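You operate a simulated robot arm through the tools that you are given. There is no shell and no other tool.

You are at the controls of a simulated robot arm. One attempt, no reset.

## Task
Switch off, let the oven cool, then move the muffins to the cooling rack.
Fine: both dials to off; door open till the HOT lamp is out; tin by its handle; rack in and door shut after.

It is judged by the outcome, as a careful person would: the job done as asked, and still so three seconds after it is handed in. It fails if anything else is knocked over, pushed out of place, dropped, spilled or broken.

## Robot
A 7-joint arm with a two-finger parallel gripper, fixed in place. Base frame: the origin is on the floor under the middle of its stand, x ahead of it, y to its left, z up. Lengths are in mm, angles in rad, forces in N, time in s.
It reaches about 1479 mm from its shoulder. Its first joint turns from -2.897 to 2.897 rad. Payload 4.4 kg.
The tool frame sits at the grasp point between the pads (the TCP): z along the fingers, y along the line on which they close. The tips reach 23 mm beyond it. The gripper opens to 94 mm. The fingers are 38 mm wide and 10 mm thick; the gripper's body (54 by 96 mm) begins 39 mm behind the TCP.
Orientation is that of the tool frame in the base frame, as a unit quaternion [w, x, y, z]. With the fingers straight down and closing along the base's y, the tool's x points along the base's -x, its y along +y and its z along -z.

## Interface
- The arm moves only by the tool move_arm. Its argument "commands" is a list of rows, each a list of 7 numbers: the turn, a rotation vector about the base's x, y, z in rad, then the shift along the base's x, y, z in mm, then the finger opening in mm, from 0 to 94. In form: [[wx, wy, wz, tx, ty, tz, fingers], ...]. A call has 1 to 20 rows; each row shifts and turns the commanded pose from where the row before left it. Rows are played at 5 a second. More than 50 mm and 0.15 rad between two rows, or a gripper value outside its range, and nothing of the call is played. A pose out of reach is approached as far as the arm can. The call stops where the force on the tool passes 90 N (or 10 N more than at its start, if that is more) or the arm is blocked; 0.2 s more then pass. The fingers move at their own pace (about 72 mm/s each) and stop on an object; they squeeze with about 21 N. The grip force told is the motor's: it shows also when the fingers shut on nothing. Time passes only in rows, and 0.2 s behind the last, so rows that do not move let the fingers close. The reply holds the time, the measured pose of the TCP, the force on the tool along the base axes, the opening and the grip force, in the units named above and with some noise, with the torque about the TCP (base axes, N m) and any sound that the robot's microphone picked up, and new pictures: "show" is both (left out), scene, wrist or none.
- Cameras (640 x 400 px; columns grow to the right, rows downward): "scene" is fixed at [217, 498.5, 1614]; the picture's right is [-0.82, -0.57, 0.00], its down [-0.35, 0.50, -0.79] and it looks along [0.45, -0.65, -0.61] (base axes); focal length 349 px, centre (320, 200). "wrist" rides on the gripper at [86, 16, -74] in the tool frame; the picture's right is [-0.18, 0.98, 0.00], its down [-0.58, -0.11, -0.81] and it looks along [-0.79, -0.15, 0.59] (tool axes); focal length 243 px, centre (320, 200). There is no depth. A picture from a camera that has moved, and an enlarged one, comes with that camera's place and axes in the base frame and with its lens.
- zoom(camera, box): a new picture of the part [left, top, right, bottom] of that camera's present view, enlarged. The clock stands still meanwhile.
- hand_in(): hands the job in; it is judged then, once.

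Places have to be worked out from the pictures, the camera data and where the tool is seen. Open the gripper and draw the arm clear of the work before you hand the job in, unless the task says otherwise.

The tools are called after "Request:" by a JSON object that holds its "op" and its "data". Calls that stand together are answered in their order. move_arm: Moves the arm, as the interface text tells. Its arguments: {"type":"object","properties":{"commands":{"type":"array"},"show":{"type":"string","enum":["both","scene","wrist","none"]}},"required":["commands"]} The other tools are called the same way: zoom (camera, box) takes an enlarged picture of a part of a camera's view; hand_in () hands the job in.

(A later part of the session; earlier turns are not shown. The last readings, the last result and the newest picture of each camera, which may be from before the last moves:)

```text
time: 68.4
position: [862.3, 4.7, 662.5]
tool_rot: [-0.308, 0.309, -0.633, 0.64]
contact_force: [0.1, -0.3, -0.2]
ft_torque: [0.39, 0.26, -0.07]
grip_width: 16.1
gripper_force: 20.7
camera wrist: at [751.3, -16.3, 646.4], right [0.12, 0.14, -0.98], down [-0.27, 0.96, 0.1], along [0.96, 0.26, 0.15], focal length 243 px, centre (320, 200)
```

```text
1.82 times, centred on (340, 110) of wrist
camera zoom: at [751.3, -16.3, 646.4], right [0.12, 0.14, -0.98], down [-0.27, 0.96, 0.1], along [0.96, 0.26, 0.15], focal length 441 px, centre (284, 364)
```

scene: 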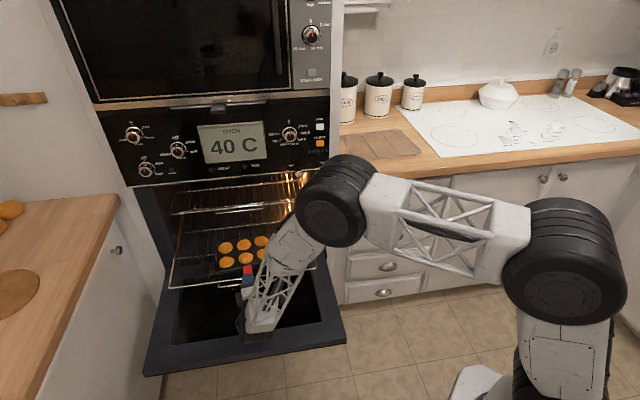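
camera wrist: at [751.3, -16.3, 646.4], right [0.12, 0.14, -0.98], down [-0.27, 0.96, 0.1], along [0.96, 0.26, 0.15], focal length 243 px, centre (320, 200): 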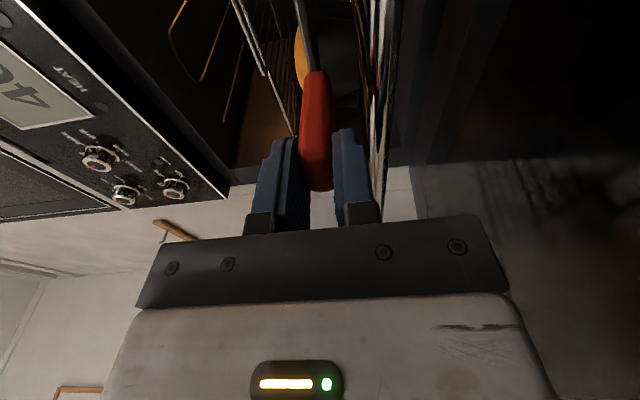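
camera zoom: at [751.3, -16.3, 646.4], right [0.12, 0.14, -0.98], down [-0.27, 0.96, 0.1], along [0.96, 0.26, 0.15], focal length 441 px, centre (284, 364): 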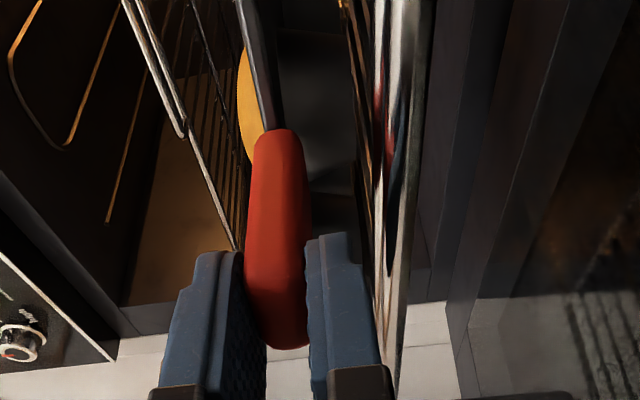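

The tin slid 50 mm on the rack and the rack stayed put. I'll open, advance 35 mm so the handle sits deep in the fingers, and re-grip.

Request:
{"op": "move_arm", "data": {"commands": [[0, 0, 0, 0, 0, 0, 20], [0, 0, 0, 0, 0, 0, 26], [0, 0, 0, 0, 0, 0, 26], [0, 0, 0, 7, -5.5, 0, 26], [0, 0, 0, 10.2, -8.1, 0, 26], [0, 0, 0, 10.2, -8.2, 0, 26], [0, 0, 0, 0, 0, 0, 26]], "show": "both"}}

Request:
{"op": "zoom", "data": {"camera": "wrist", "box": [200, 0, 480, 220]}}

Request:
{"op": "zoom", "data": {"camera": "scene", "box": [200, 220, 300, 285]}}

```text
time: 70.0
position: [890.6, -16.2, 662.9]
tool_rot: [-0.308, 0.308, -0.634, 0.639]
contact_force: [0.6, -0.3, -1.0]
ft_torque: [-0.03, -0.01, -0.01]
grip_width: 26.0
gripper_force: 0.1
camera wrist: at [779.3, -38.6, 646.3], right [0.12, 0.14, -0.98], down [-0.27, 0.96, 0.1], along [0.96, 0.26, 0.15], focal length 243 px, centre (320, 200)
```

scene: 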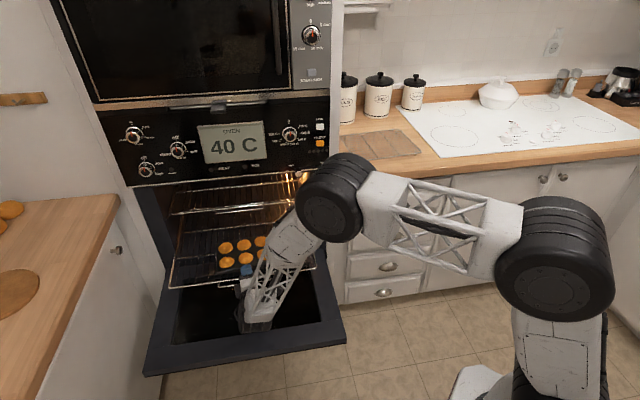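
wrist: 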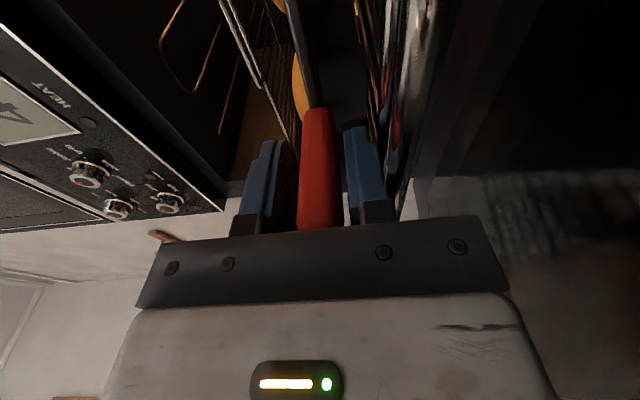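

```text
1.82 times, centred on (340, 110) of wrist
camera zoom: at [779.3, -38.6, 646.3], right [0.12, 0.14, -0.98], down [-0.27, 0.96, 0.1], along [0.96, 0.26, 0.15], focal length 441 px, centre (284, 364)
```

zoom: 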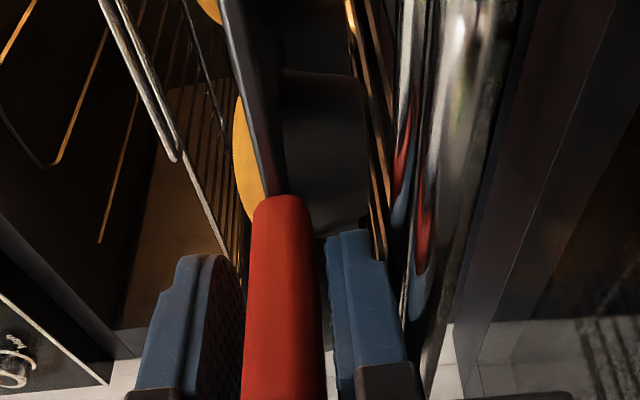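

```text
6.15 times, centred on (250, 252) of scene
camera zoom: at [217.0, 498.5, 1614.0], right [-0.82, -0.57, 0.0], down [-0.35, 0.5, -0.79], along [0.45, -0.65, -0.61], focal length 2148 px, centre (751, -123)
```

zoom: 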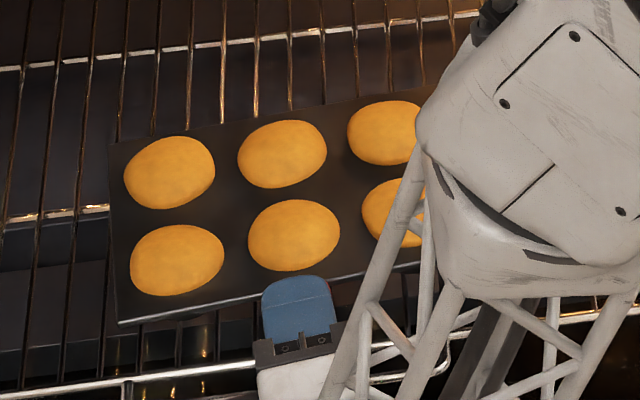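

The handle is deep between the fingers, and the fingertip is short of the tin's rim. Closing firmly.

Request:
{"op": "move_arm", "data": {"commands": [[0, 0, 0, 0, 0, 0, 18], [0, 0, 0, 0, 0, 0, 10], [0, 0, 0, 0, 0, 0, 4], [0, 0, 0, 0, 0, 0, 4]], "show": "none"}}

```text
time: 71.0
position: [890.7, -16.2, 662.2]
tool_rot: [-0.308, 0.307, -0.633, 0.64]
contact_force: [0.4, 0.8, -0.3]
ft_torque: [0.33, 0.37, -0.02]
grip_width: 16.0
gripper_force: 21.0
```

Gripped at 16 mm. I'll lift a first 10 mm gently and check the load and tilt.

Request:
{"op": "move_arm", "data": {"commands": [[0, 0, 0, 0, 0, 2, 4], [0, 0, 0, 0, 0, 3, 4], [0, 0, 0, 0, 0, 5, 4], [0, 0, 0, 0, 0, 0, 4]], "show": "both"}}

Request:
{"op": "zoom", "data": {"camera": "wrist", "box": [200, 0, 480, 220]}}

Request:
{"op": "zoom", "data": {"camera": "scene", "box": [200, 220, 300, 285]}}

```text
time: 72.0
position: [889.8, -17.7, 673.2]
tool_rot: [-0.309, 0.307, -0.633, 0.64]
contact_force: [0.1, 0.2, -5.1]
ft_torque: [0.29, 0.36, 0.03]
grip_width: 15.9
gripper_force: 21.1
camera wrist: at [779.2, -38.5, 656.1], right [0.12, 0.14, -0.98], down [-0.27, 0.96, 0.1], along [0.96, 0.26, 0.15], focal length 243 px, centre (320, 200)
```

scene: 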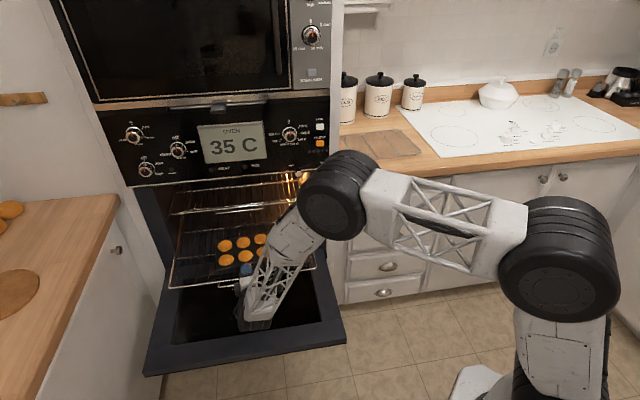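
wrist: 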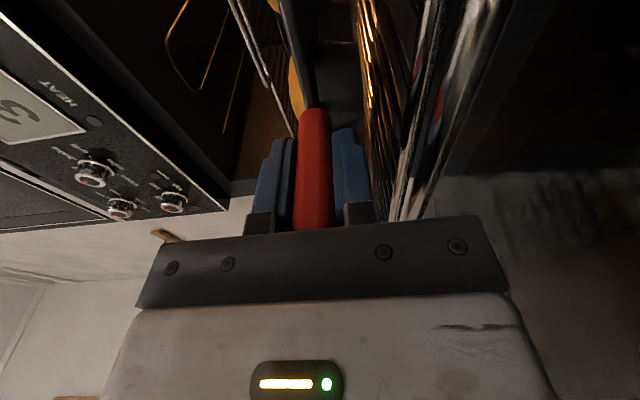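

```text
1.82 times, centred on (340, 110) of wrist
camera zoom: at [779.2, -38.5, 656.1], right [0.12, 0.14, -0.98], down [-0.27, 0.96, 0.1], along [0.96, 0.26, 0.15], focal length 441 px, centre (284, 364)
```

zoom: 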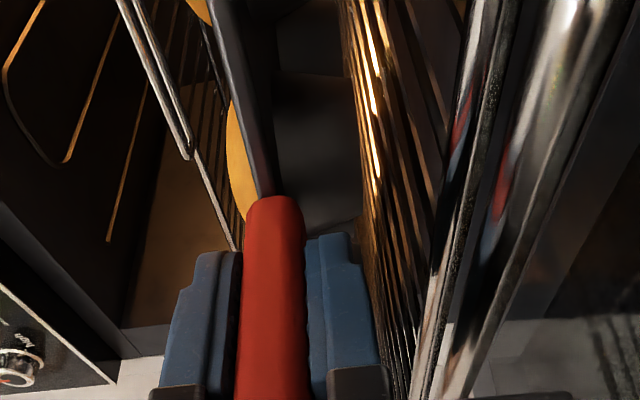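

```text
6.15 times, centred on (250, 252) of scene
camera zoom: at [217.0, 498.5, 1614.0], right [-0.82, -0.57, 0.0], down [-0.35, 0.5, -0.79], along [0.45, -0.65, -0.61], focal length 2148 px, centre (751, -123)
```

zoom: 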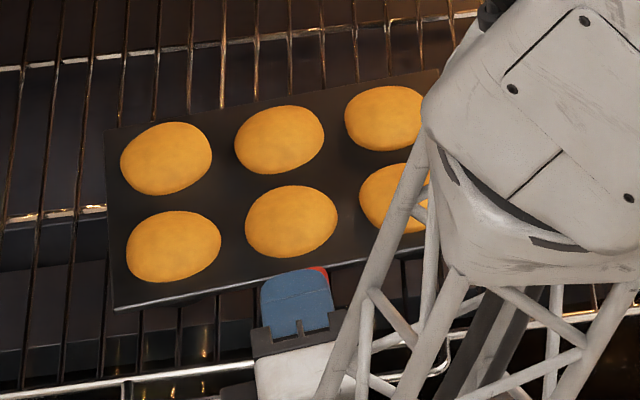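

The tin lifts level, weighing about 5 N, with all six muffins seated. I'll raise it a little, draw it back clear of the oven, then up.

Request:
{"op": "move_arm", "data": {"commands": [[0, 0, 0, 0, 0, 6, 4], [0, 0, 0, -3, 3, 10, 4], [0, 0, 0, -7, 7, 6, 4], [0, 0, 0, -11, 11, 0, 4], [0, 0, 0, -13, 13, 0, 4], [0, 0, 0, -14, 14, 0, 4], [0, 0, 0, -14, 14, 0, 4], [0, 0, 0, -11, 11, 5, 4], [0, 0, 0, -6, 6, 10, 4], [0, 0, 0, 0, 0, 14, 4], [0, 0, 0, 0, 0, 16, 4], [0, 0, 0, 0, 0, 16, 4], [0, 0, 0, 0, 0, 12, 4], [0, 0, 0, 0, 0, 6, 4]], "show": "both"}}

Request:
{"op": "zoom", "data": {"camera": "scene", "box": [160, 200, 330, 310]}}

```text
time: 75.0
position: [811.2, 62.7, 773.4]
tool_rot: [-0.308, 0.308, -0.633, 0.64]
contact_force: [-1.0, 0.2, -4.8]
ft_torque: [0.32, 0.35, 0.02]
grip_width: 15.9
gripper_force: 20.4
camera wrist: at [700.2, 41.1, 757.5], right [0.12, 0.14, -0.98], down [-0.27, 0.96, 0.1], along [0.95, 0.26, 0.15], focal length 243 px, centre (320, 200)
```

scene: 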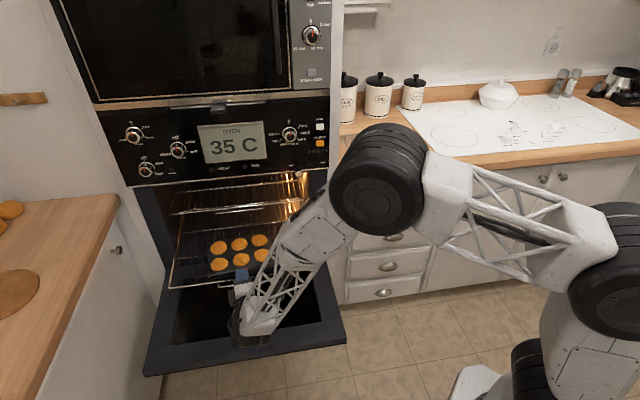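
wrist: 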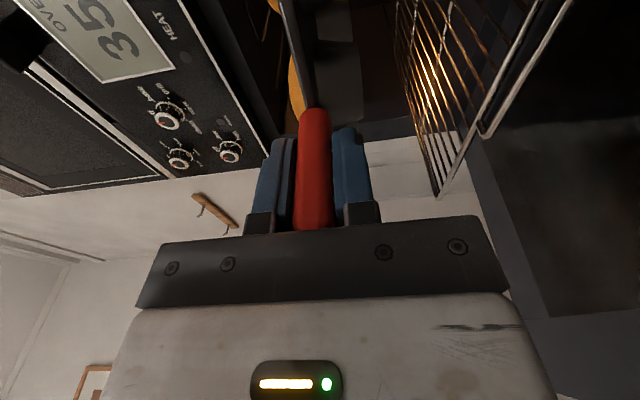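

```text
3.64 times, centred on (245, 255) of scene
camera zoom: at [217.0, 498.5, 1614.0], right [-0.82, -0.57, 0.0], down [-0.35, 0.5, -0.79], along [0.45, -0.65, -0.61], focal length 1270 px, centre (593, 0)
```

zoom: 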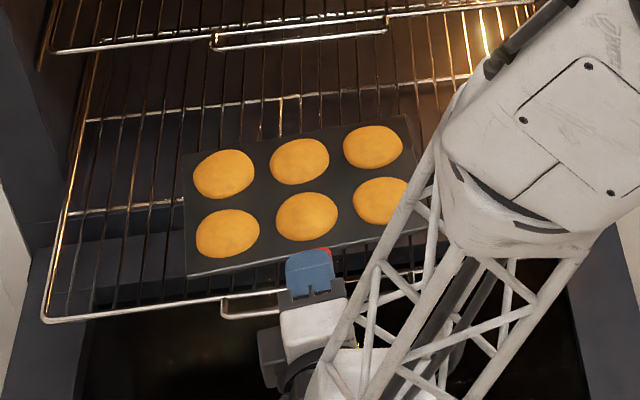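

Clear of the rack and level. I'll continue up and to the right, keeping the tin in front of the oven panel and counter.

Request:
{"op": "move_arm", "data": {"commands": [[0, 0, 0, -5, -5, 8, 4], [0, 0, 0, -9, -9, 14, 4], [0, 0, 0, -12, -12, 17, 4], [0, 0, 0, -12.7, -12.7, 17, 4], [0, 0, 0, -12.7, -12.7, 17, 4], [0, 0, 0, -12.7, -12.7, 17, 4], [0, 0, 0, -12.7, -12.7, 17, 4], [0, 0, 0, -12.7, -12.7, 17, 4], [0, 0, 0, -12.7, -12.7, 17, 4], [0, 0, 0, -12.7, -12.7, 17, 4], [0, 0, 0, -12.7, -12.7, 17, 4], [0, 0, 0, -12.7, -12.7, 17, 4], [0, 0, 0, -12.7, -12.7, 17, 4], [0, 0, 0, -12.7, -12.7, 17, 4], [0, 0, 0, -12.7, -12.7, 17, 4], [0, 0, 0, -12.7, -12.7, 17, 4], [0, 0, 0, -10, -10, 17, 4], [0, 0, 0, -6, -6, 12, 4], [0, 0, 0, -3, -3, 8, 4]], "show": "both"}}

```text
time: 79.0
position: [602.2, -148.2, 1070.4]
tool_rot: [-0.307, 0.308, -0.634, 0.64]
contact_force: [0.3, -0.4, -4.0]
ft_torque: [0.28, 0.36, 0.02]
grip_width: 15.7
gripper_force: 20.8
camera wrist: at [489.9, -170.0, 1054.0], right [0.12, 0.14, -0.98], down [-0.27, 0.96, 0.1], along [0.96, 0.26, 0.15], focal length 243 px, centre (320, 200)
```

scene: 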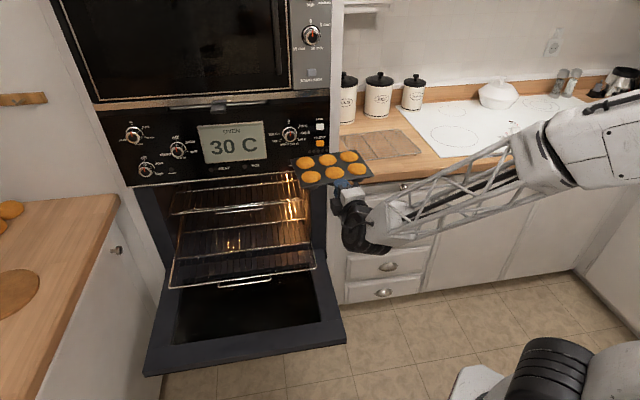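
wrist: 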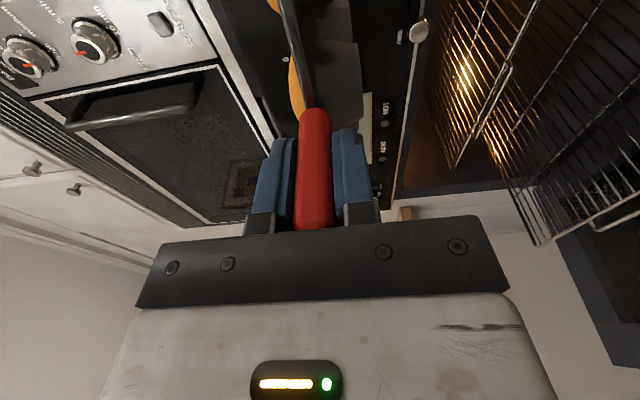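

The tin is level with all muffins seated. I'll continue right and then forward toward the front of the cooling rack, staying high.

Request:
{"op": "move_arm", "data": {"commands": [[0, 0, 0, -4, -6, 1, 4], [0, 0, 0, -8, -10, 1, 4], [0, 0, 0, -11.3, -14.1, 1, 4], [0, 0, 0, -11.3, -14.1, 1, 4], [0, 0, 0, -11.3, -14.1, 1, 4], [0, 0, 0, -11, -15, 0, 4], [0, 0, 0, -7, -19, 0, 4], [0, 0, 0, -4, -21, 0, 4], [0, 0, 0, -2.5, -22.3, 0, 4], [0, 0, 0, -2.5, -22.3, 0, 4], [0, 0, 0, -2.5, -22.3, 0, 4], [0, 0, 0, -2.5, -22.3, 0, 4], [0, 0, 0, -2.5, -22.3, 0, 4], [0, 0, 0, -2.5, -20, 0, 4], [0, 0, 0, -2, -15, 0, 4], [0, 0, 0, -1, -8, 0, 4], [0, 0, 0, 0, 0, 0, 4]], "show": "both"}}

Request:
{"op": "zoom", "data": {"camera": "scene", "box": [320, 80, 480, 200]}}

Request:
{"op": "zoom", "data": {"camera": "wrist", "box": [200, 0, 640, 240]}}

```text
time: 82.6
position: [547.0, -351.3, 1089.9]
tool_rot: [-0.303, 0.305, -0.636, 0.641]
contact_force: [0.2, -0.1, -5.1]
ft_torque: [0.33, 0.36, 0.04]
grip_width: 15.8
gripper_force: 21.2
out of reach, approached as far as the arm can: row 12, 13, 14, 15, 16
camera wrist: at [435.0, -371.7, 1073.4], right [0.12, 0.14, -0.98], down [-0.26, 0.96, 0.1], along [0.96, 0.24, 0.15], focal length 243 px, centre (320, 200)
```

scene: 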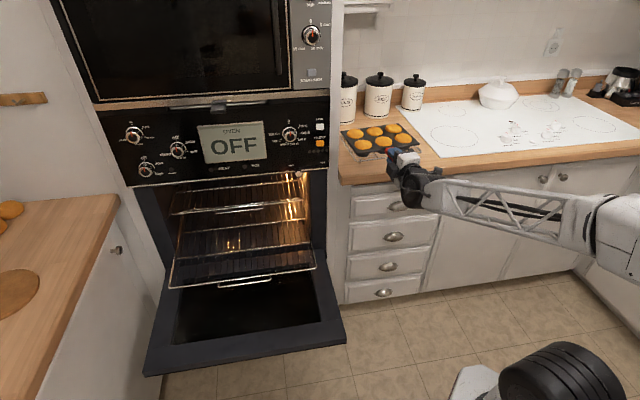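
wrist: 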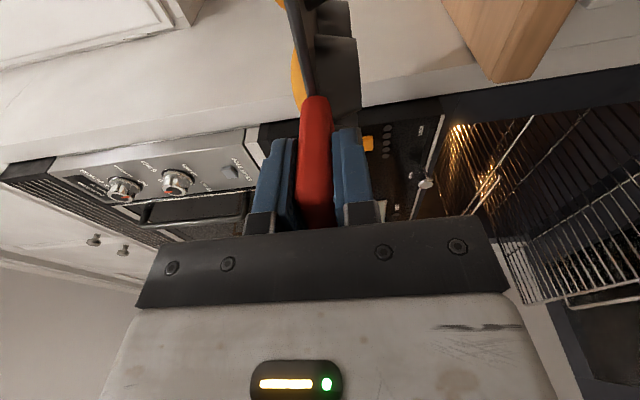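

```text
3.33 times, centred on (400, 140) of scene
camera zoom: at [217.0, 498.5, 1614.0], right [-0.82, -0.57, 0.0], down [-0.35, 0.5, -0.79], along [0.45, -0.65, -0.61], focal length 1164 px, centre (53, 400)
```

zoom: 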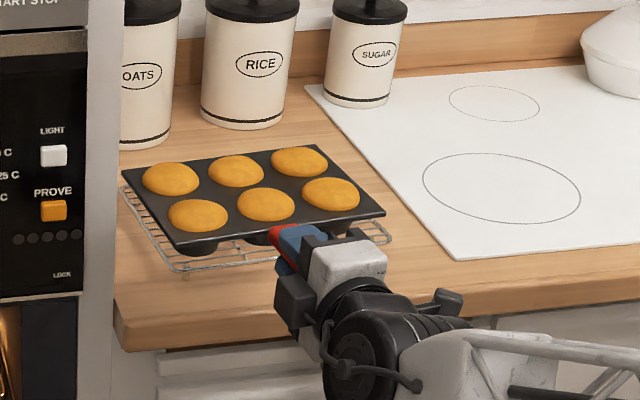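

```text
1.45 times, centred on (420, 120) of wrist
camera zoom: at [435.0, -371.7, 1073.4], right [0.12, 0.14, -0.98], down [-0.26, 0.96, 0.1], along [0.96, 0.24, 0.15], focal length 353 px, centre (174, 316)
```

zoom: 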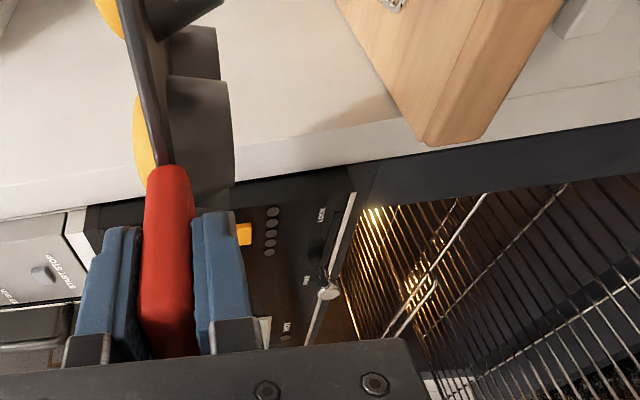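

The display now reads OFF and the tin is still level, but the arm hit a reach limit at r≈-138, n≈635 and drifted up about 15 mm. I'll probe which direction is free with small moves, starting with up and right.

Request:
{"op": "move_arm", "data": {"commands": [[0, 0, 0, 0, 0, 10, 4], [0, 0, 0, 0, 0, 15, 4], [0, 0, 0, -5, -5, 10, 4], [0, 0, 0, -7, -7, 0, 4]], "show": "scene"}}

```text
time: 83.6
position: [538.5, -353.7, 1127.1]
tool_rot: [-0.305, 0.305, -0.636, 0.64]
contact_force: [-0.2, -0.2, -5.2]
ft_torque: [0.36, 0.39, -0.01]
grip_width: 16.2
gripper_force: 20.9
out of reach, approached as far as the arm can: row 4
```

scene: 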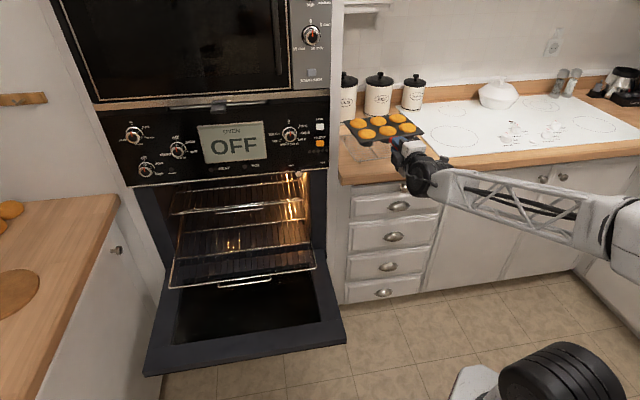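

Up is free and gains a little to the right. The elbow has swung out to the right side, so I'll check the surroundings there before choosing a path.

Request:
{"op": "zoom", "data": {"camera": "scene", "box": [380, 120, 640, 400]}}

Request:
{"op": "zoom", "data": {"camera": "wrist", "box": [0, 0, 640, 400]}}

```text
1.43 times, centred on (510, 260) of scene
camera zoom: at [217.0, 498.5, 1614.0], right [-0.82, -0.57, 0.0], down [-0.35, 0.5, -0.79], along [0.45, -0.65, -0.61], focal length 499 px, centre (49, 114)
```

zoom: 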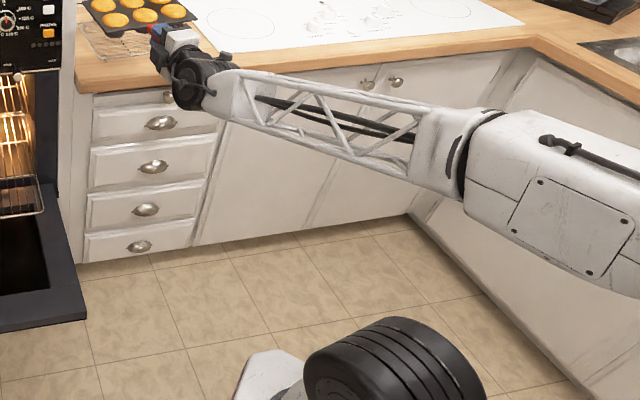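

```text
1.00 times, centred on (320, 200) of wrist (not enlarged: the box is as wide or as high as the picture)
camera zoom: at [427.7, -375.1, 1110.6], right [0.12, 0.14, -0.98], down [-0.26, 0.96, 0.1], along [0.96, 0.25, 0.15], focal length 243 px, centre (320, 200)
```

zoom: 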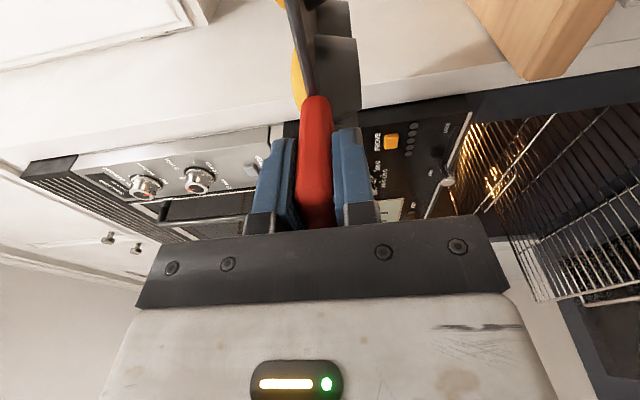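

The elbow is folded out to the right, so reaching farther from the base should help. I'll yaw the tin slightly right, away from the tall cabinet's side at r≈-256, and test moving forward.

Request:
{"op": "move_arm", "data": {"commands": [[0, 0, -0.05, 0, 0, 0, 4], [0, 0, -0.06, 0, 0, 0, 4], [0, 0, -0.06, 3, -3, 0, 4], [0, 0, 0, 6, -6, 0, 4], [0, 0, 0, 0, 0, 0, 4]], "show": "scene"}}

Request:
{"op": "zoom", "data": {"camera": "scene", "box": [320, 60, 480, 200]}}

```text
time: 84.8
position: [549.4, -363.9, 1127.3]
tool_rot: [-0.253, 0.253, -0.657, 0.664]
contact_force: [-0.9, -0.2, -4.1]
ft_torque: [0.41, 0.35, 0.0]
grip_width: 15.9
gripper_force: 20.9
```

scene: 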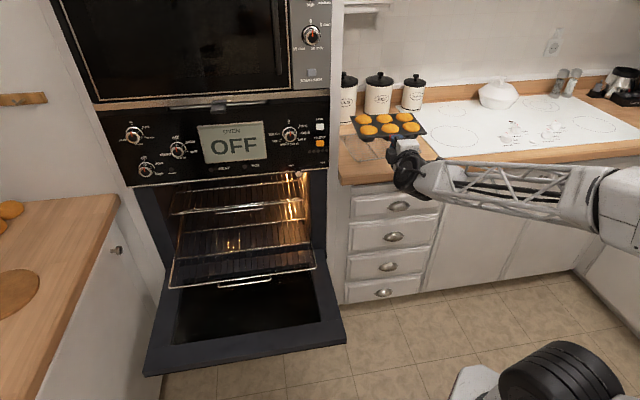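

```text
2.86 times, centred on (400, 130) of scene
camera zoom: at [217.0, 498.5, 1614.0], right [-0.82, -0.57, 0.0], down [-0.35, 0.5, -0.79], along [0.45, -0.65, -0.61], focal length 998 px, centre (91, 400)
```

zoom: 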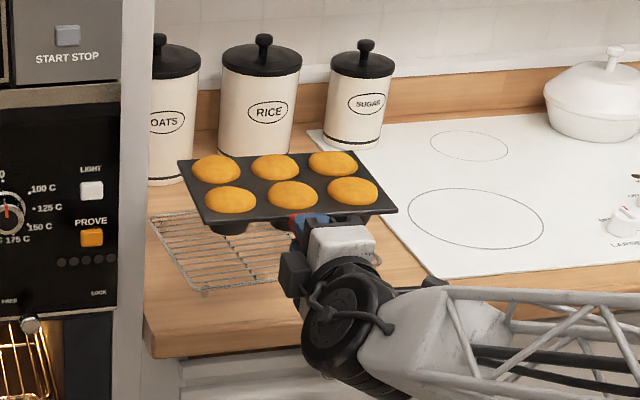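

No limit this way, and the tin has about 25 mm side clearance. I'll continue forward and slightly right.

Request:
{"op": "move_arm", "data": {"commands": [[0, 0, 0, 5, -8, 0, 4], [0, 0, 0, 9, -15, 0, 4], [0, 0, 0, 10.6, -17.7, 0, 4], [0, 0, 0, 9, -15, 0, 4], [0, 0, 0, 4, -8, 0, 4], [0, 0, 0, 0, 0, 0, 4]], "show": "scene"}}

Request:
{"op": "zoom", "data": {"camera": "scene", "box": [320, 60, 480, 200]}}

```text
time: 86.2
position: [586.0, -427.8, 1126.2]
tool_rot: [-0.252, 0.252, -0.657, 0.664]
contact_force: [0.3, 0.4, -5.5]
ft_torque: [0.38, 0.32, 0.02]
grip_width: 15.8
gripper_force: 20.8
```

scene: 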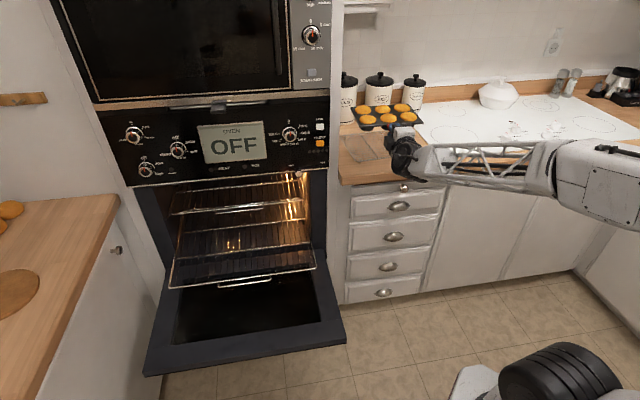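

```text
2.86 times, centred on (400, 130) of scene
camera zoom: at [217.0, 498.5, 1614.0], right [-0.82, -0.57, 0.0], down [-0.35, 0.5, -0.79], along [0.45, -0.65, -0.61], focal length 998 px, centre (91, 400)
```

zoom: 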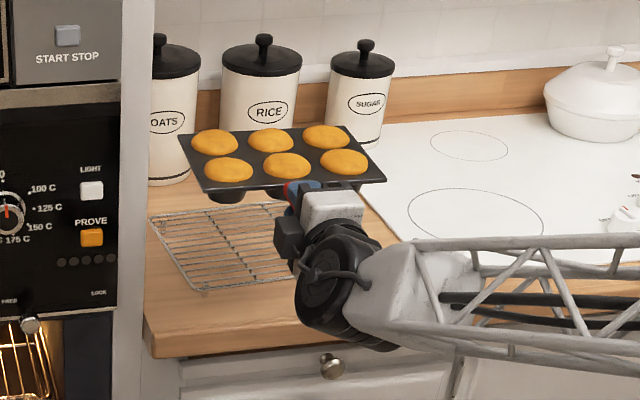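

Reach is fine out here. Continuing to above the cooling rack at r≈-60, n≈812.

Request:
{"op": "move_arm", "data": {"commands": [[0, 0, 0, 3, -8, 0, 4], [0, 0, 0, 5, -16, 0, 4], [0, 0, 0, 5.4, -18, 0, 4], [0, 0, 0, 5.4, -18, 0, 4], [0, 0, 0, 5.4, -18, 0, 4], [0, 0, 0, 4, -14, 0, 4], [0, 0, 0, 2, -8, 0, 4], [0, 0, 0, 0, 0, 0, 4]], "show": "both"}}

Request:
{"op": "zoom", "data": {"camera": "scene", "box": [320, 60, 480, 200]}}

Request:
{"op": "zoom", "data": {"camera": "wrist", "box": [200, 0, 640, 240]}}

```text
time: 88.2
position: [627.4, -506.8, 1141.6]
tool_rot: [-0.267, 0.259, -0.648, 0.665]
contact_force: [0.2, -0.7, -4.6]
ft_torque: [0.4, 0.37, 0.02]
grip_width: 15.7
gripper_force: 20.5
stopped in row 8: the arm was blocked; the commanded pose is now the measured one
camera wrist: at [515.3, -512.0, 1123.6], right [0.15, 0.11, -0.98], down [-0.14, 0.99, 0.09], along [0.98, 0.12, 0.16], focal length 243 px, centre (320, 200)
```

scene: 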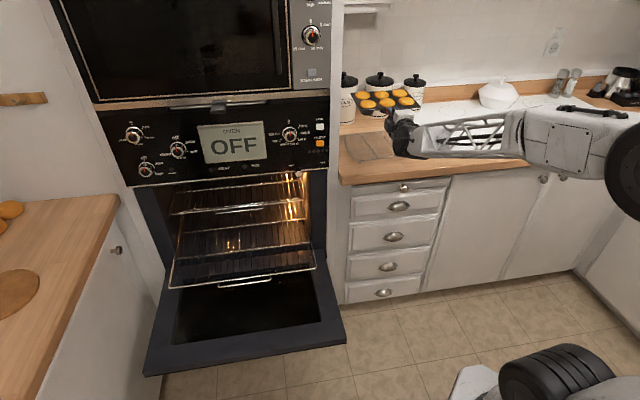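
wrist: 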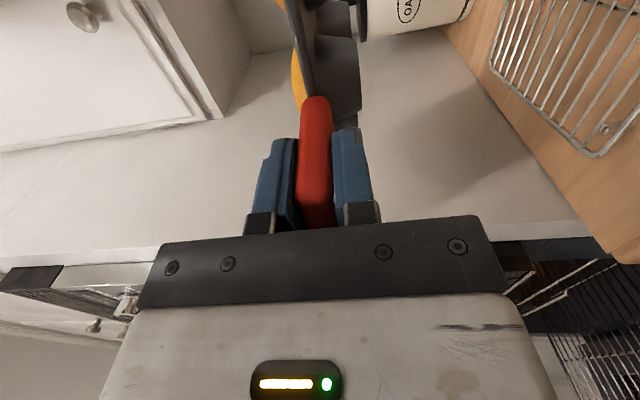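

```text
2.86 times, centred on (400, 130) of scene
camera zoom: at [217.0, 498.5, 1614.0], right [-0.82, -0.57, 0.0], down [-0.35, 0.5, -0.79], along [0.45, -0.65, -0.61], focal length 998 px, centre (91, 400)
```

zoom: 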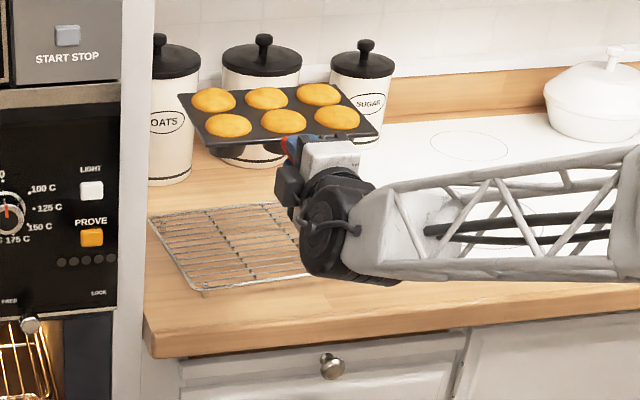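

```text
1.45 times, centred on (420, 120) of wrist
camera zoom: at [515.3, -512.0, 1123.6], right [0.15, 0.11, -0.98], down [-0.14, 0.99, 0.09], along [0.98, 0.12, 0.16], focal length 353 px, centre (174, 316)
```

zoom: 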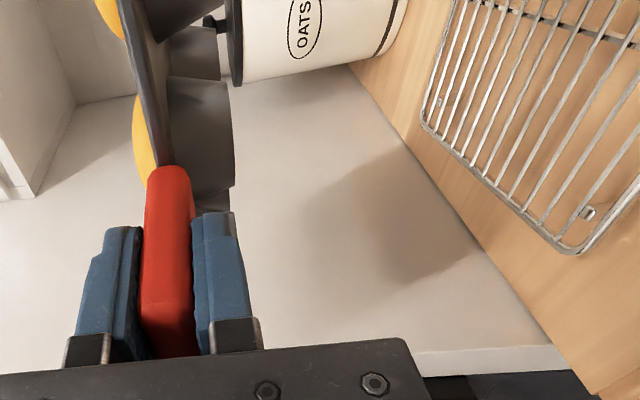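

The arm stopped at r≈-85, n≈802, z≈1141 with no extra force on the tin. It is probably a joint limit rather than tin contact. This view also lets me fix the geometry: the rack top is at z≈935 with its centre near r≈-51, n≈986, and the counter is at z≈907. I'll probe straight forward in small steps.

Request:
{"op": "move_arm", "data": {"commands": [[0, 0, 0, 5, -5, 0, 4], [0, 0, 0, 7, -7, 0, 4], [0, 0, 0, 0, 0, 0, 4]], "show": "both"}}

```text
time: 89.0
position: [640.5, -516.0, 1144.6]
tool_rot: [-0.268, 0.259, -0.646, 0.667]
contact_force: [0.6, -0.9, -4.5]
ft_torque: [0.36, 0.34, 0.01]
grip_width: 16.1
gripper_force: 21.2
camera wrist: at [527.8, -522.4, 1126.5], right [0.15, 0.11, -0.98], down [-0.14, 0.99, 0.08], along [0.98, 0.12, 0.17], focal length 243 px, centre (320, 200)
```

scene: 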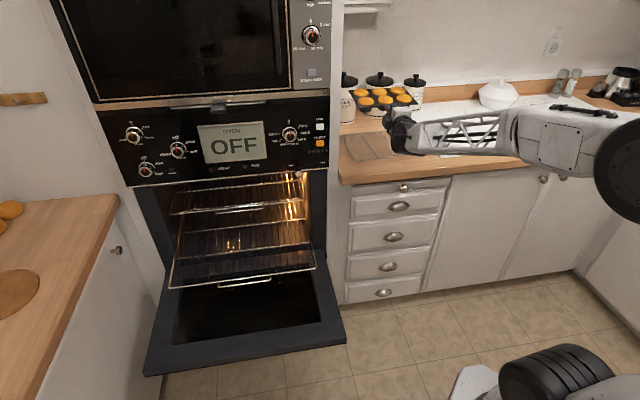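
wrist: 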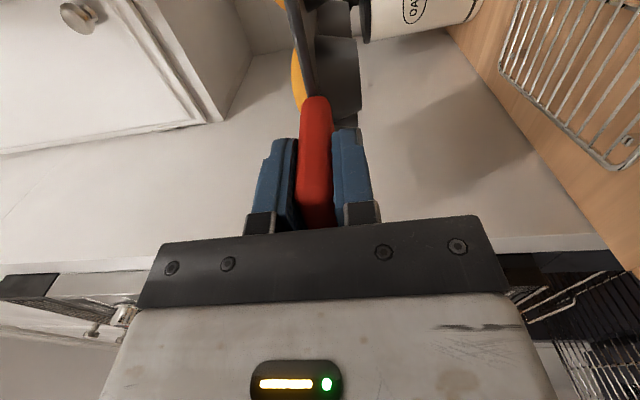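

It moves forward freely. Next probe: a bit right and down, since the final spot needs both.

Request:
{"op": "move_arm", "data": {"commands": [[0, 0, 0, 4, -4, -5, 4], [0, 0, 0, 3, -9, -6, 4], [0, 0, 0, 3, -9, -6, 4], [0, 0, 0, 0, 0, 0, 4]], "show": "scene"}}

```text
time: 90.0
position: [662.5, -532.5, 1106.2]
tool_rot: [-0.269, 0.269, -0.652, 0.656]
contact_force: [0.2, -0.2, -4.3]
ft_torque: [0.39, 0.35, -0.03]
grip_width: 16.1
gripper_force: 20.9
```

scene: 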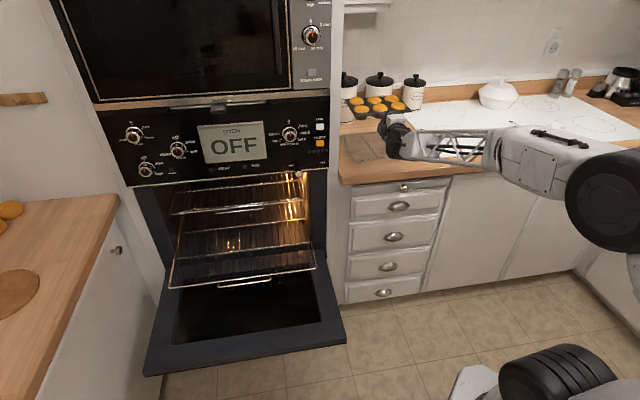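

The hand has levelled again and moved to n≈845, z≈1106. I'll hold still one moment to check it is stable.

Request:
{"op": "move_arm", "data": {"commands": [[0, 0, 0, 0, 0, 0, 4], [0, 0, 0, 0, 0, 0, 4]], "show": "both"}}

Request:
{"op": "zoom", "data": {"camera": "scene", "box": [320, 60, 480, 200]}}

```text
time: 90.6
position: [662.1, -531.1, 1109.1]
tool_rot: [-0.269, 0.269, -0.651, 0.657]
contact_force: [0.4, 0.2, -4.9]
ft_torque: [0.37, 0.35, -0.02]
grip_width: 15.9
gripper_force: 20.7
camera wrist: at [549.0, -539.3, 1092.7], right [0.13, 0.12, -0.98], down [-0.15, 0.98, 0.1], along [0.98, 0.14, 0.15], focal length 243 px, centre (320, 200)
```

scene: 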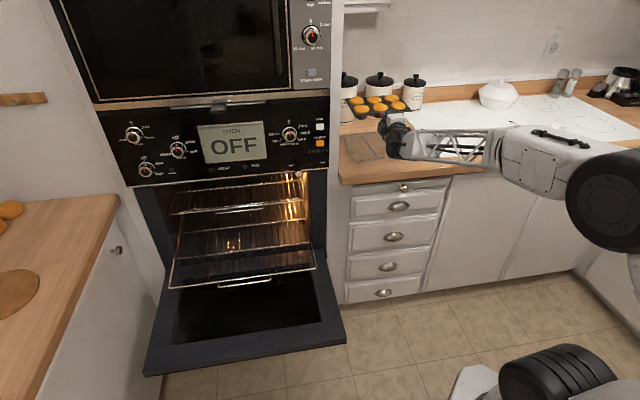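
wrist: 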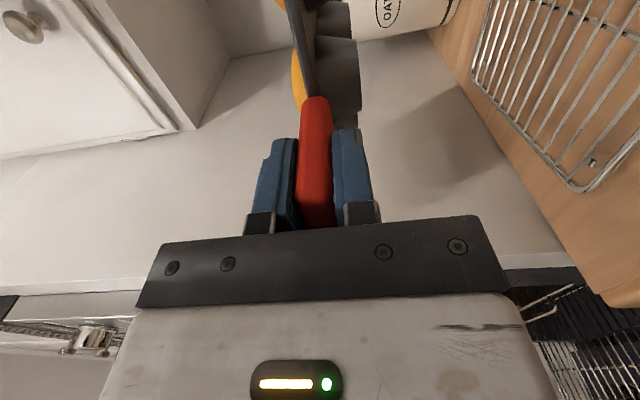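

```text
2.86 times, centred on (400, 130) of scene
camera zoom: at [217.0, 498.5, 1614.0], right [-0.82, -0.57, 0.0], down [-0.35, 0.5, -0.79], along [0.45, -0.65, -0.61], focal length 998 px, centre (91, 400)
```

zoom: 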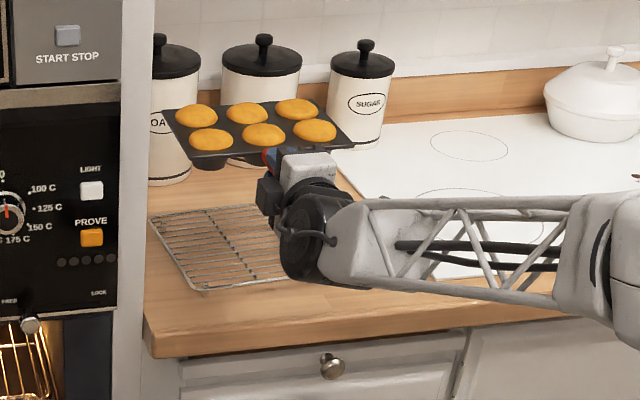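

Stable and level with yaw straight along n. Now I'll creep right and forward in small steps toward TCP (r=-51, n=878).

Request:
{"op": "move_arm", "data": {"commands": [[0, 0, 0, 3, -6, 0, 4], [0, 0, 0, 3, -9, 0, 4], [0, 0, 0, 3, -9, 0, 4], [0, 0, 0, 0, 0, 0, 4], [0, 0, 0, 0, 0, 0, 4]], "show": "scene"}}

```text
time: 92.0
position: [676.2, -537.5, 1142.9]
tool_rot: [-0.277, 0.264, -0.64, 0.667]
contact_force: [0.2, -0.7, -4.5]
ft_torque: [0.4, 0.37, 0.01]
grip_width: 15.8
gripper_force: 21.2
stopped in row 5: the arm was blocked; the commanded pose is now the measured one
```

scene: 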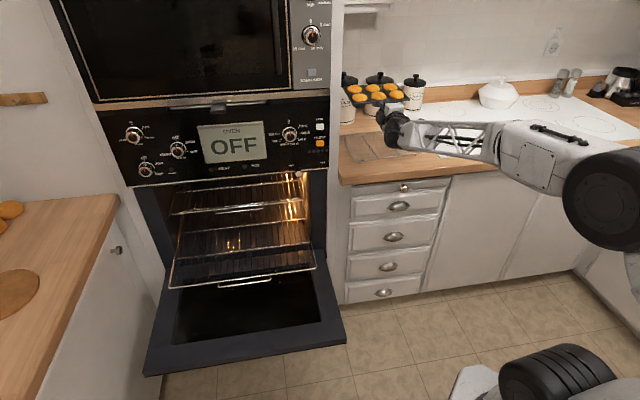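

The wrist can't go right of about r=-90 in this arm posture, and pushing there pitches the hand up about 2°. Yawing the hand about 12° to point right keeps the wrist left while the tin still lands on the rack. I'll back off left first, re-level, and yaw.

Request:
{"op": "move_arm", "data": {"commands": [[0, 0, 0, 6, 6, 0, 4], [0.01, 0.01, -0.03, 6, 6, -2, 4], [0.01, 0.01, -0.05, 3, 3, -3, 4], [0.009, 0.009, -0.05, 0, 0, -3, 4], [0, 0, -0.05, 0, 0, 0, 4], [0, 0, -0.03, 0, 0, 0, 4], [0, 0, 0, 0, 0, 0, 4]], "show": "both"}}

Request:
{"op": "zoom", "data": {"camera": "scene", "box": [320, 60, 480, 200]}}

```text
time: 93.6
position: [689.5, -525.0, 1136.5]
tool_rot: [-0.199, 0.198, -0.677, 0.68]
contact_force: [0.6, -0.7, -4.6]
ft_torque: [0.44, 0.29, -0.03]
grip_width: 15.9
gripper_force: 21.1
camera wrist: at [576.9, -509.5, 1119.3], right [0.16, 0.1, -0.98], down [0.05, 0.99, 0.1], along [0.99, -0.07, 0.15], focal length 243 px, centre (320, 200)
```

scene: 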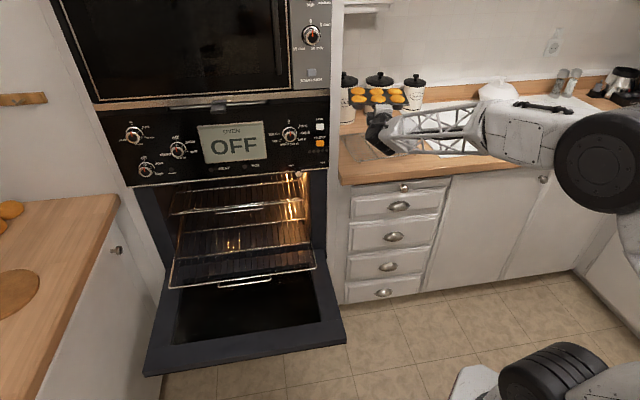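
wrist: 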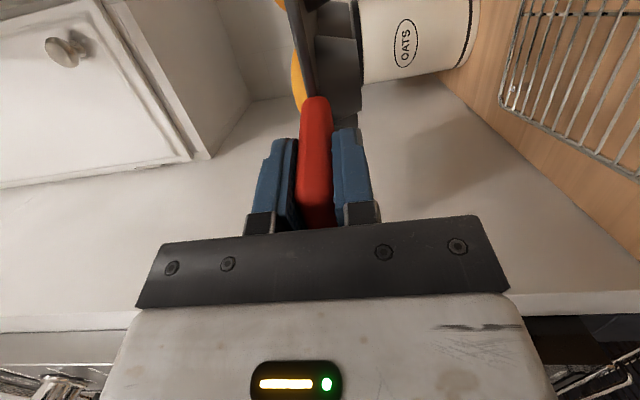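

```text
2.86 times, centred on (400, 130) of scene
camera zoom: at [217.0, 498.5, 1614.0], right [-0.82, -0.57, 0.0], down [-0.35, 0.5, -0.79], along [0.45, -0.65, -0.61], focal length 998 px, centre (91, 400)
```

zoom: 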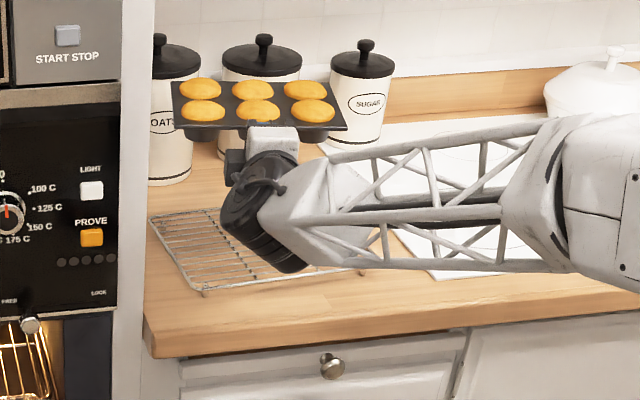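

Level again at 12° yaw and tracking well. Moving right and forward 48 mm to put the tin over the rack's centre.

Request:
{"op": "move_arm", "data": {"commands": [[0, 0, 0, -2, -6, -2, 4], [0, 0, 0, -3.5, -11, -4, 4], [0, 0, 0, -3.7, -11.3, -6, 4], [0, 0, 0, -3.7, -11.3, -6, 4], [0, 0, 0, -2, -6, -4, 4], [0, 0, 0, 0, 0, 0, 4], [0, 0, 0, 0, 0, 0, 4]], "show": "both"}}

Request:
{"op": "zoom", "data": {"camera": "scene", "box": [320, 60, 480, 200]}}

```text
time: 95.2
position: [674.7, -571.9, 1114.5]
tool_rot: [-0.2, 0.198, -0.677, 0.68]
contact_force: [-0.1, 0.4, -4.5]
ft_torque: [0.42, 0.28, -0.01]
grip_width: 16.1
gripper_force: 21.2
camera wrist: at [562.2, -555.2, 1097.5], right [0.16, 0.1, -0.98], down [0.05, 0.99, 0.1], along [0.99, -0.07, 0.15], focal length 243 px, centre (320, 200)
```

scene: 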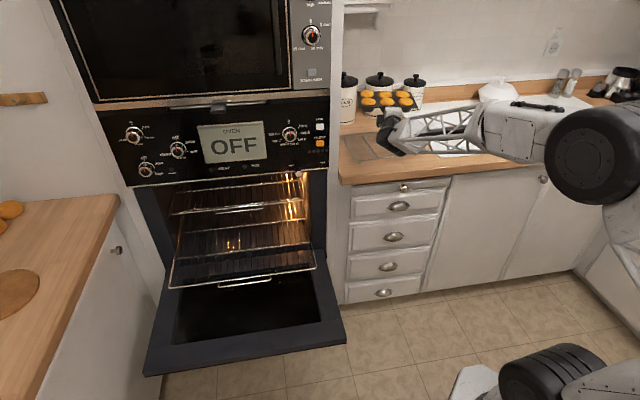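
wrist: 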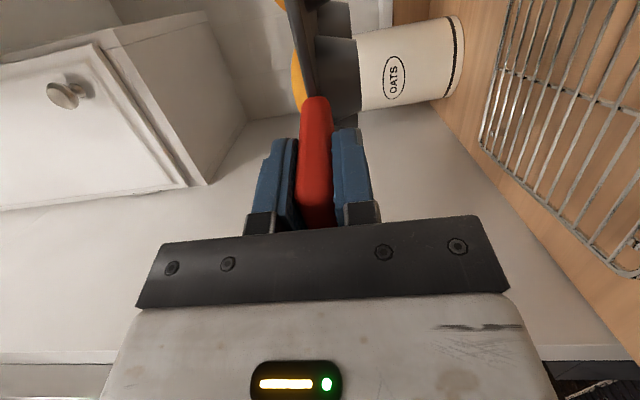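

```text
2.86 times, centred on (400, 130) of scene
camera zoom: at [217.0, 498.5, 1614.0], right [-0.82, -0.57, 0.0], down [-0.35, 0.5, -0.79], along [0.45, -0.65, -0.61], focal length 998 px, centre (91, 400)
```

zoom: 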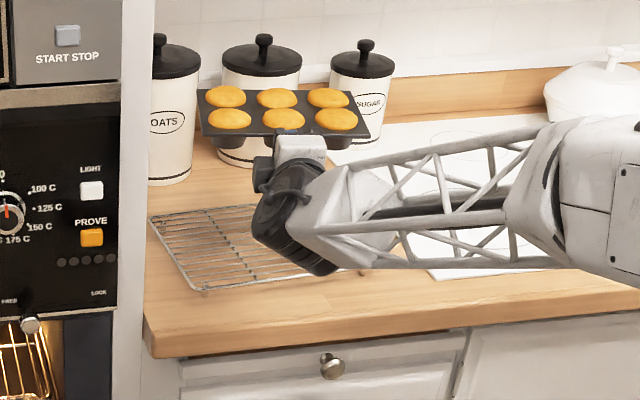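

The tin is over the rack centre; rack corners recheck consistently at z≈935, centre (-51, 987). Lowering 100 mm now, staying above contact.

Request:
{"op": "move_arm", "data": {"commands": [[0, 0, 0, 0, 0, -8, 4], [0, 0, 0, 0, 0, -14, 4], [0, 0, 0, 0, 0, -16, 4], [0, 0, 0, 0, 0, -16, 4], [0, 0, 0, 0, 0, -16, 4], [0, 0, 0, 0, 0, -16, 4], [0, 0, 0, 0, 0, -12, 4], [0, 0, 0, 0, 0, -6, 4], [0, 0, 0, 0, 0, 0, 4]], "show": "both"}}

Request:
{"op": "zoom", "data": {"camera": "scene", "box": [320, 80, 480, 200]}}

Request:
{"op": "zoom", "data": {"camera": "wrist", "box": [240, 0, 640, 240]}}

```text
time: 97.2
position: [673.9, -571.0, 1009.0]
tool_rot: [-0.199, 0.199, -0.676, 0.681]
contact_force: [1.4, 0.2, -4.2]
ft_torque: [0.43, 0.27, 0.0]
grip_width: 16.1
gripper_force: 21.5
camera wrist: at [561.6, -555.0, 993.4], right [0.16, 0.1, -0.98], down [0.05, 0.99, 0.1], along [0.99, -0.07, 0.15], focal length 243 px, centre (320, 200)
```

scene: 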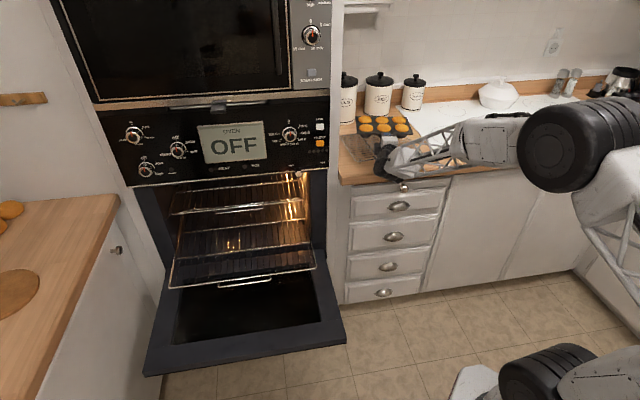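
wrist: 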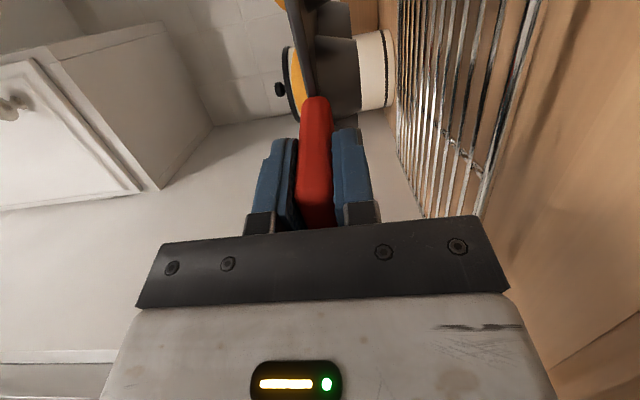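

```text
3.33 times, centred on (400, 140) of scene
camera zoom: at [217.0, 498.5, 1614.0], right [-0.82, -0.57, 0.0], down [-0.35, 0.5, -0.79], along [0.45, -0.65, -0.61], focal length 1164 px, centre (53, 400)
```

zoom: 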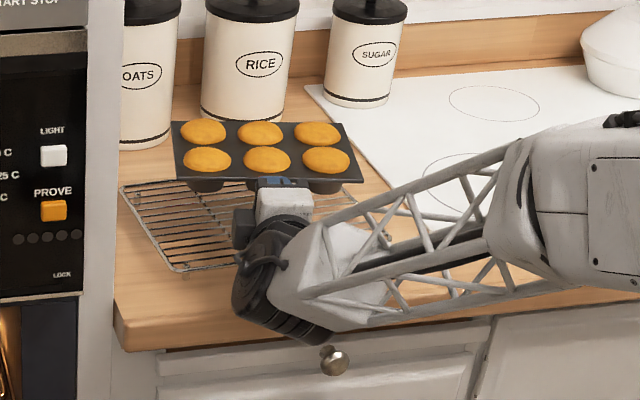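

```text
1.60 times, centred on (440, 120) of wrist
camera zoom: at [561.6, -555.0, 993.4], right [0.16, 0.1, -0.98], down [0.05, 0.99, 0.1], along [0.99, -0.07, 0.15], focal length 388 px, centre (128, 328)
```

zoom: 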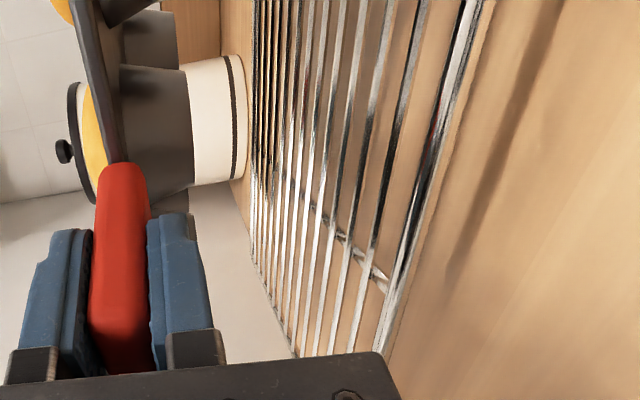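

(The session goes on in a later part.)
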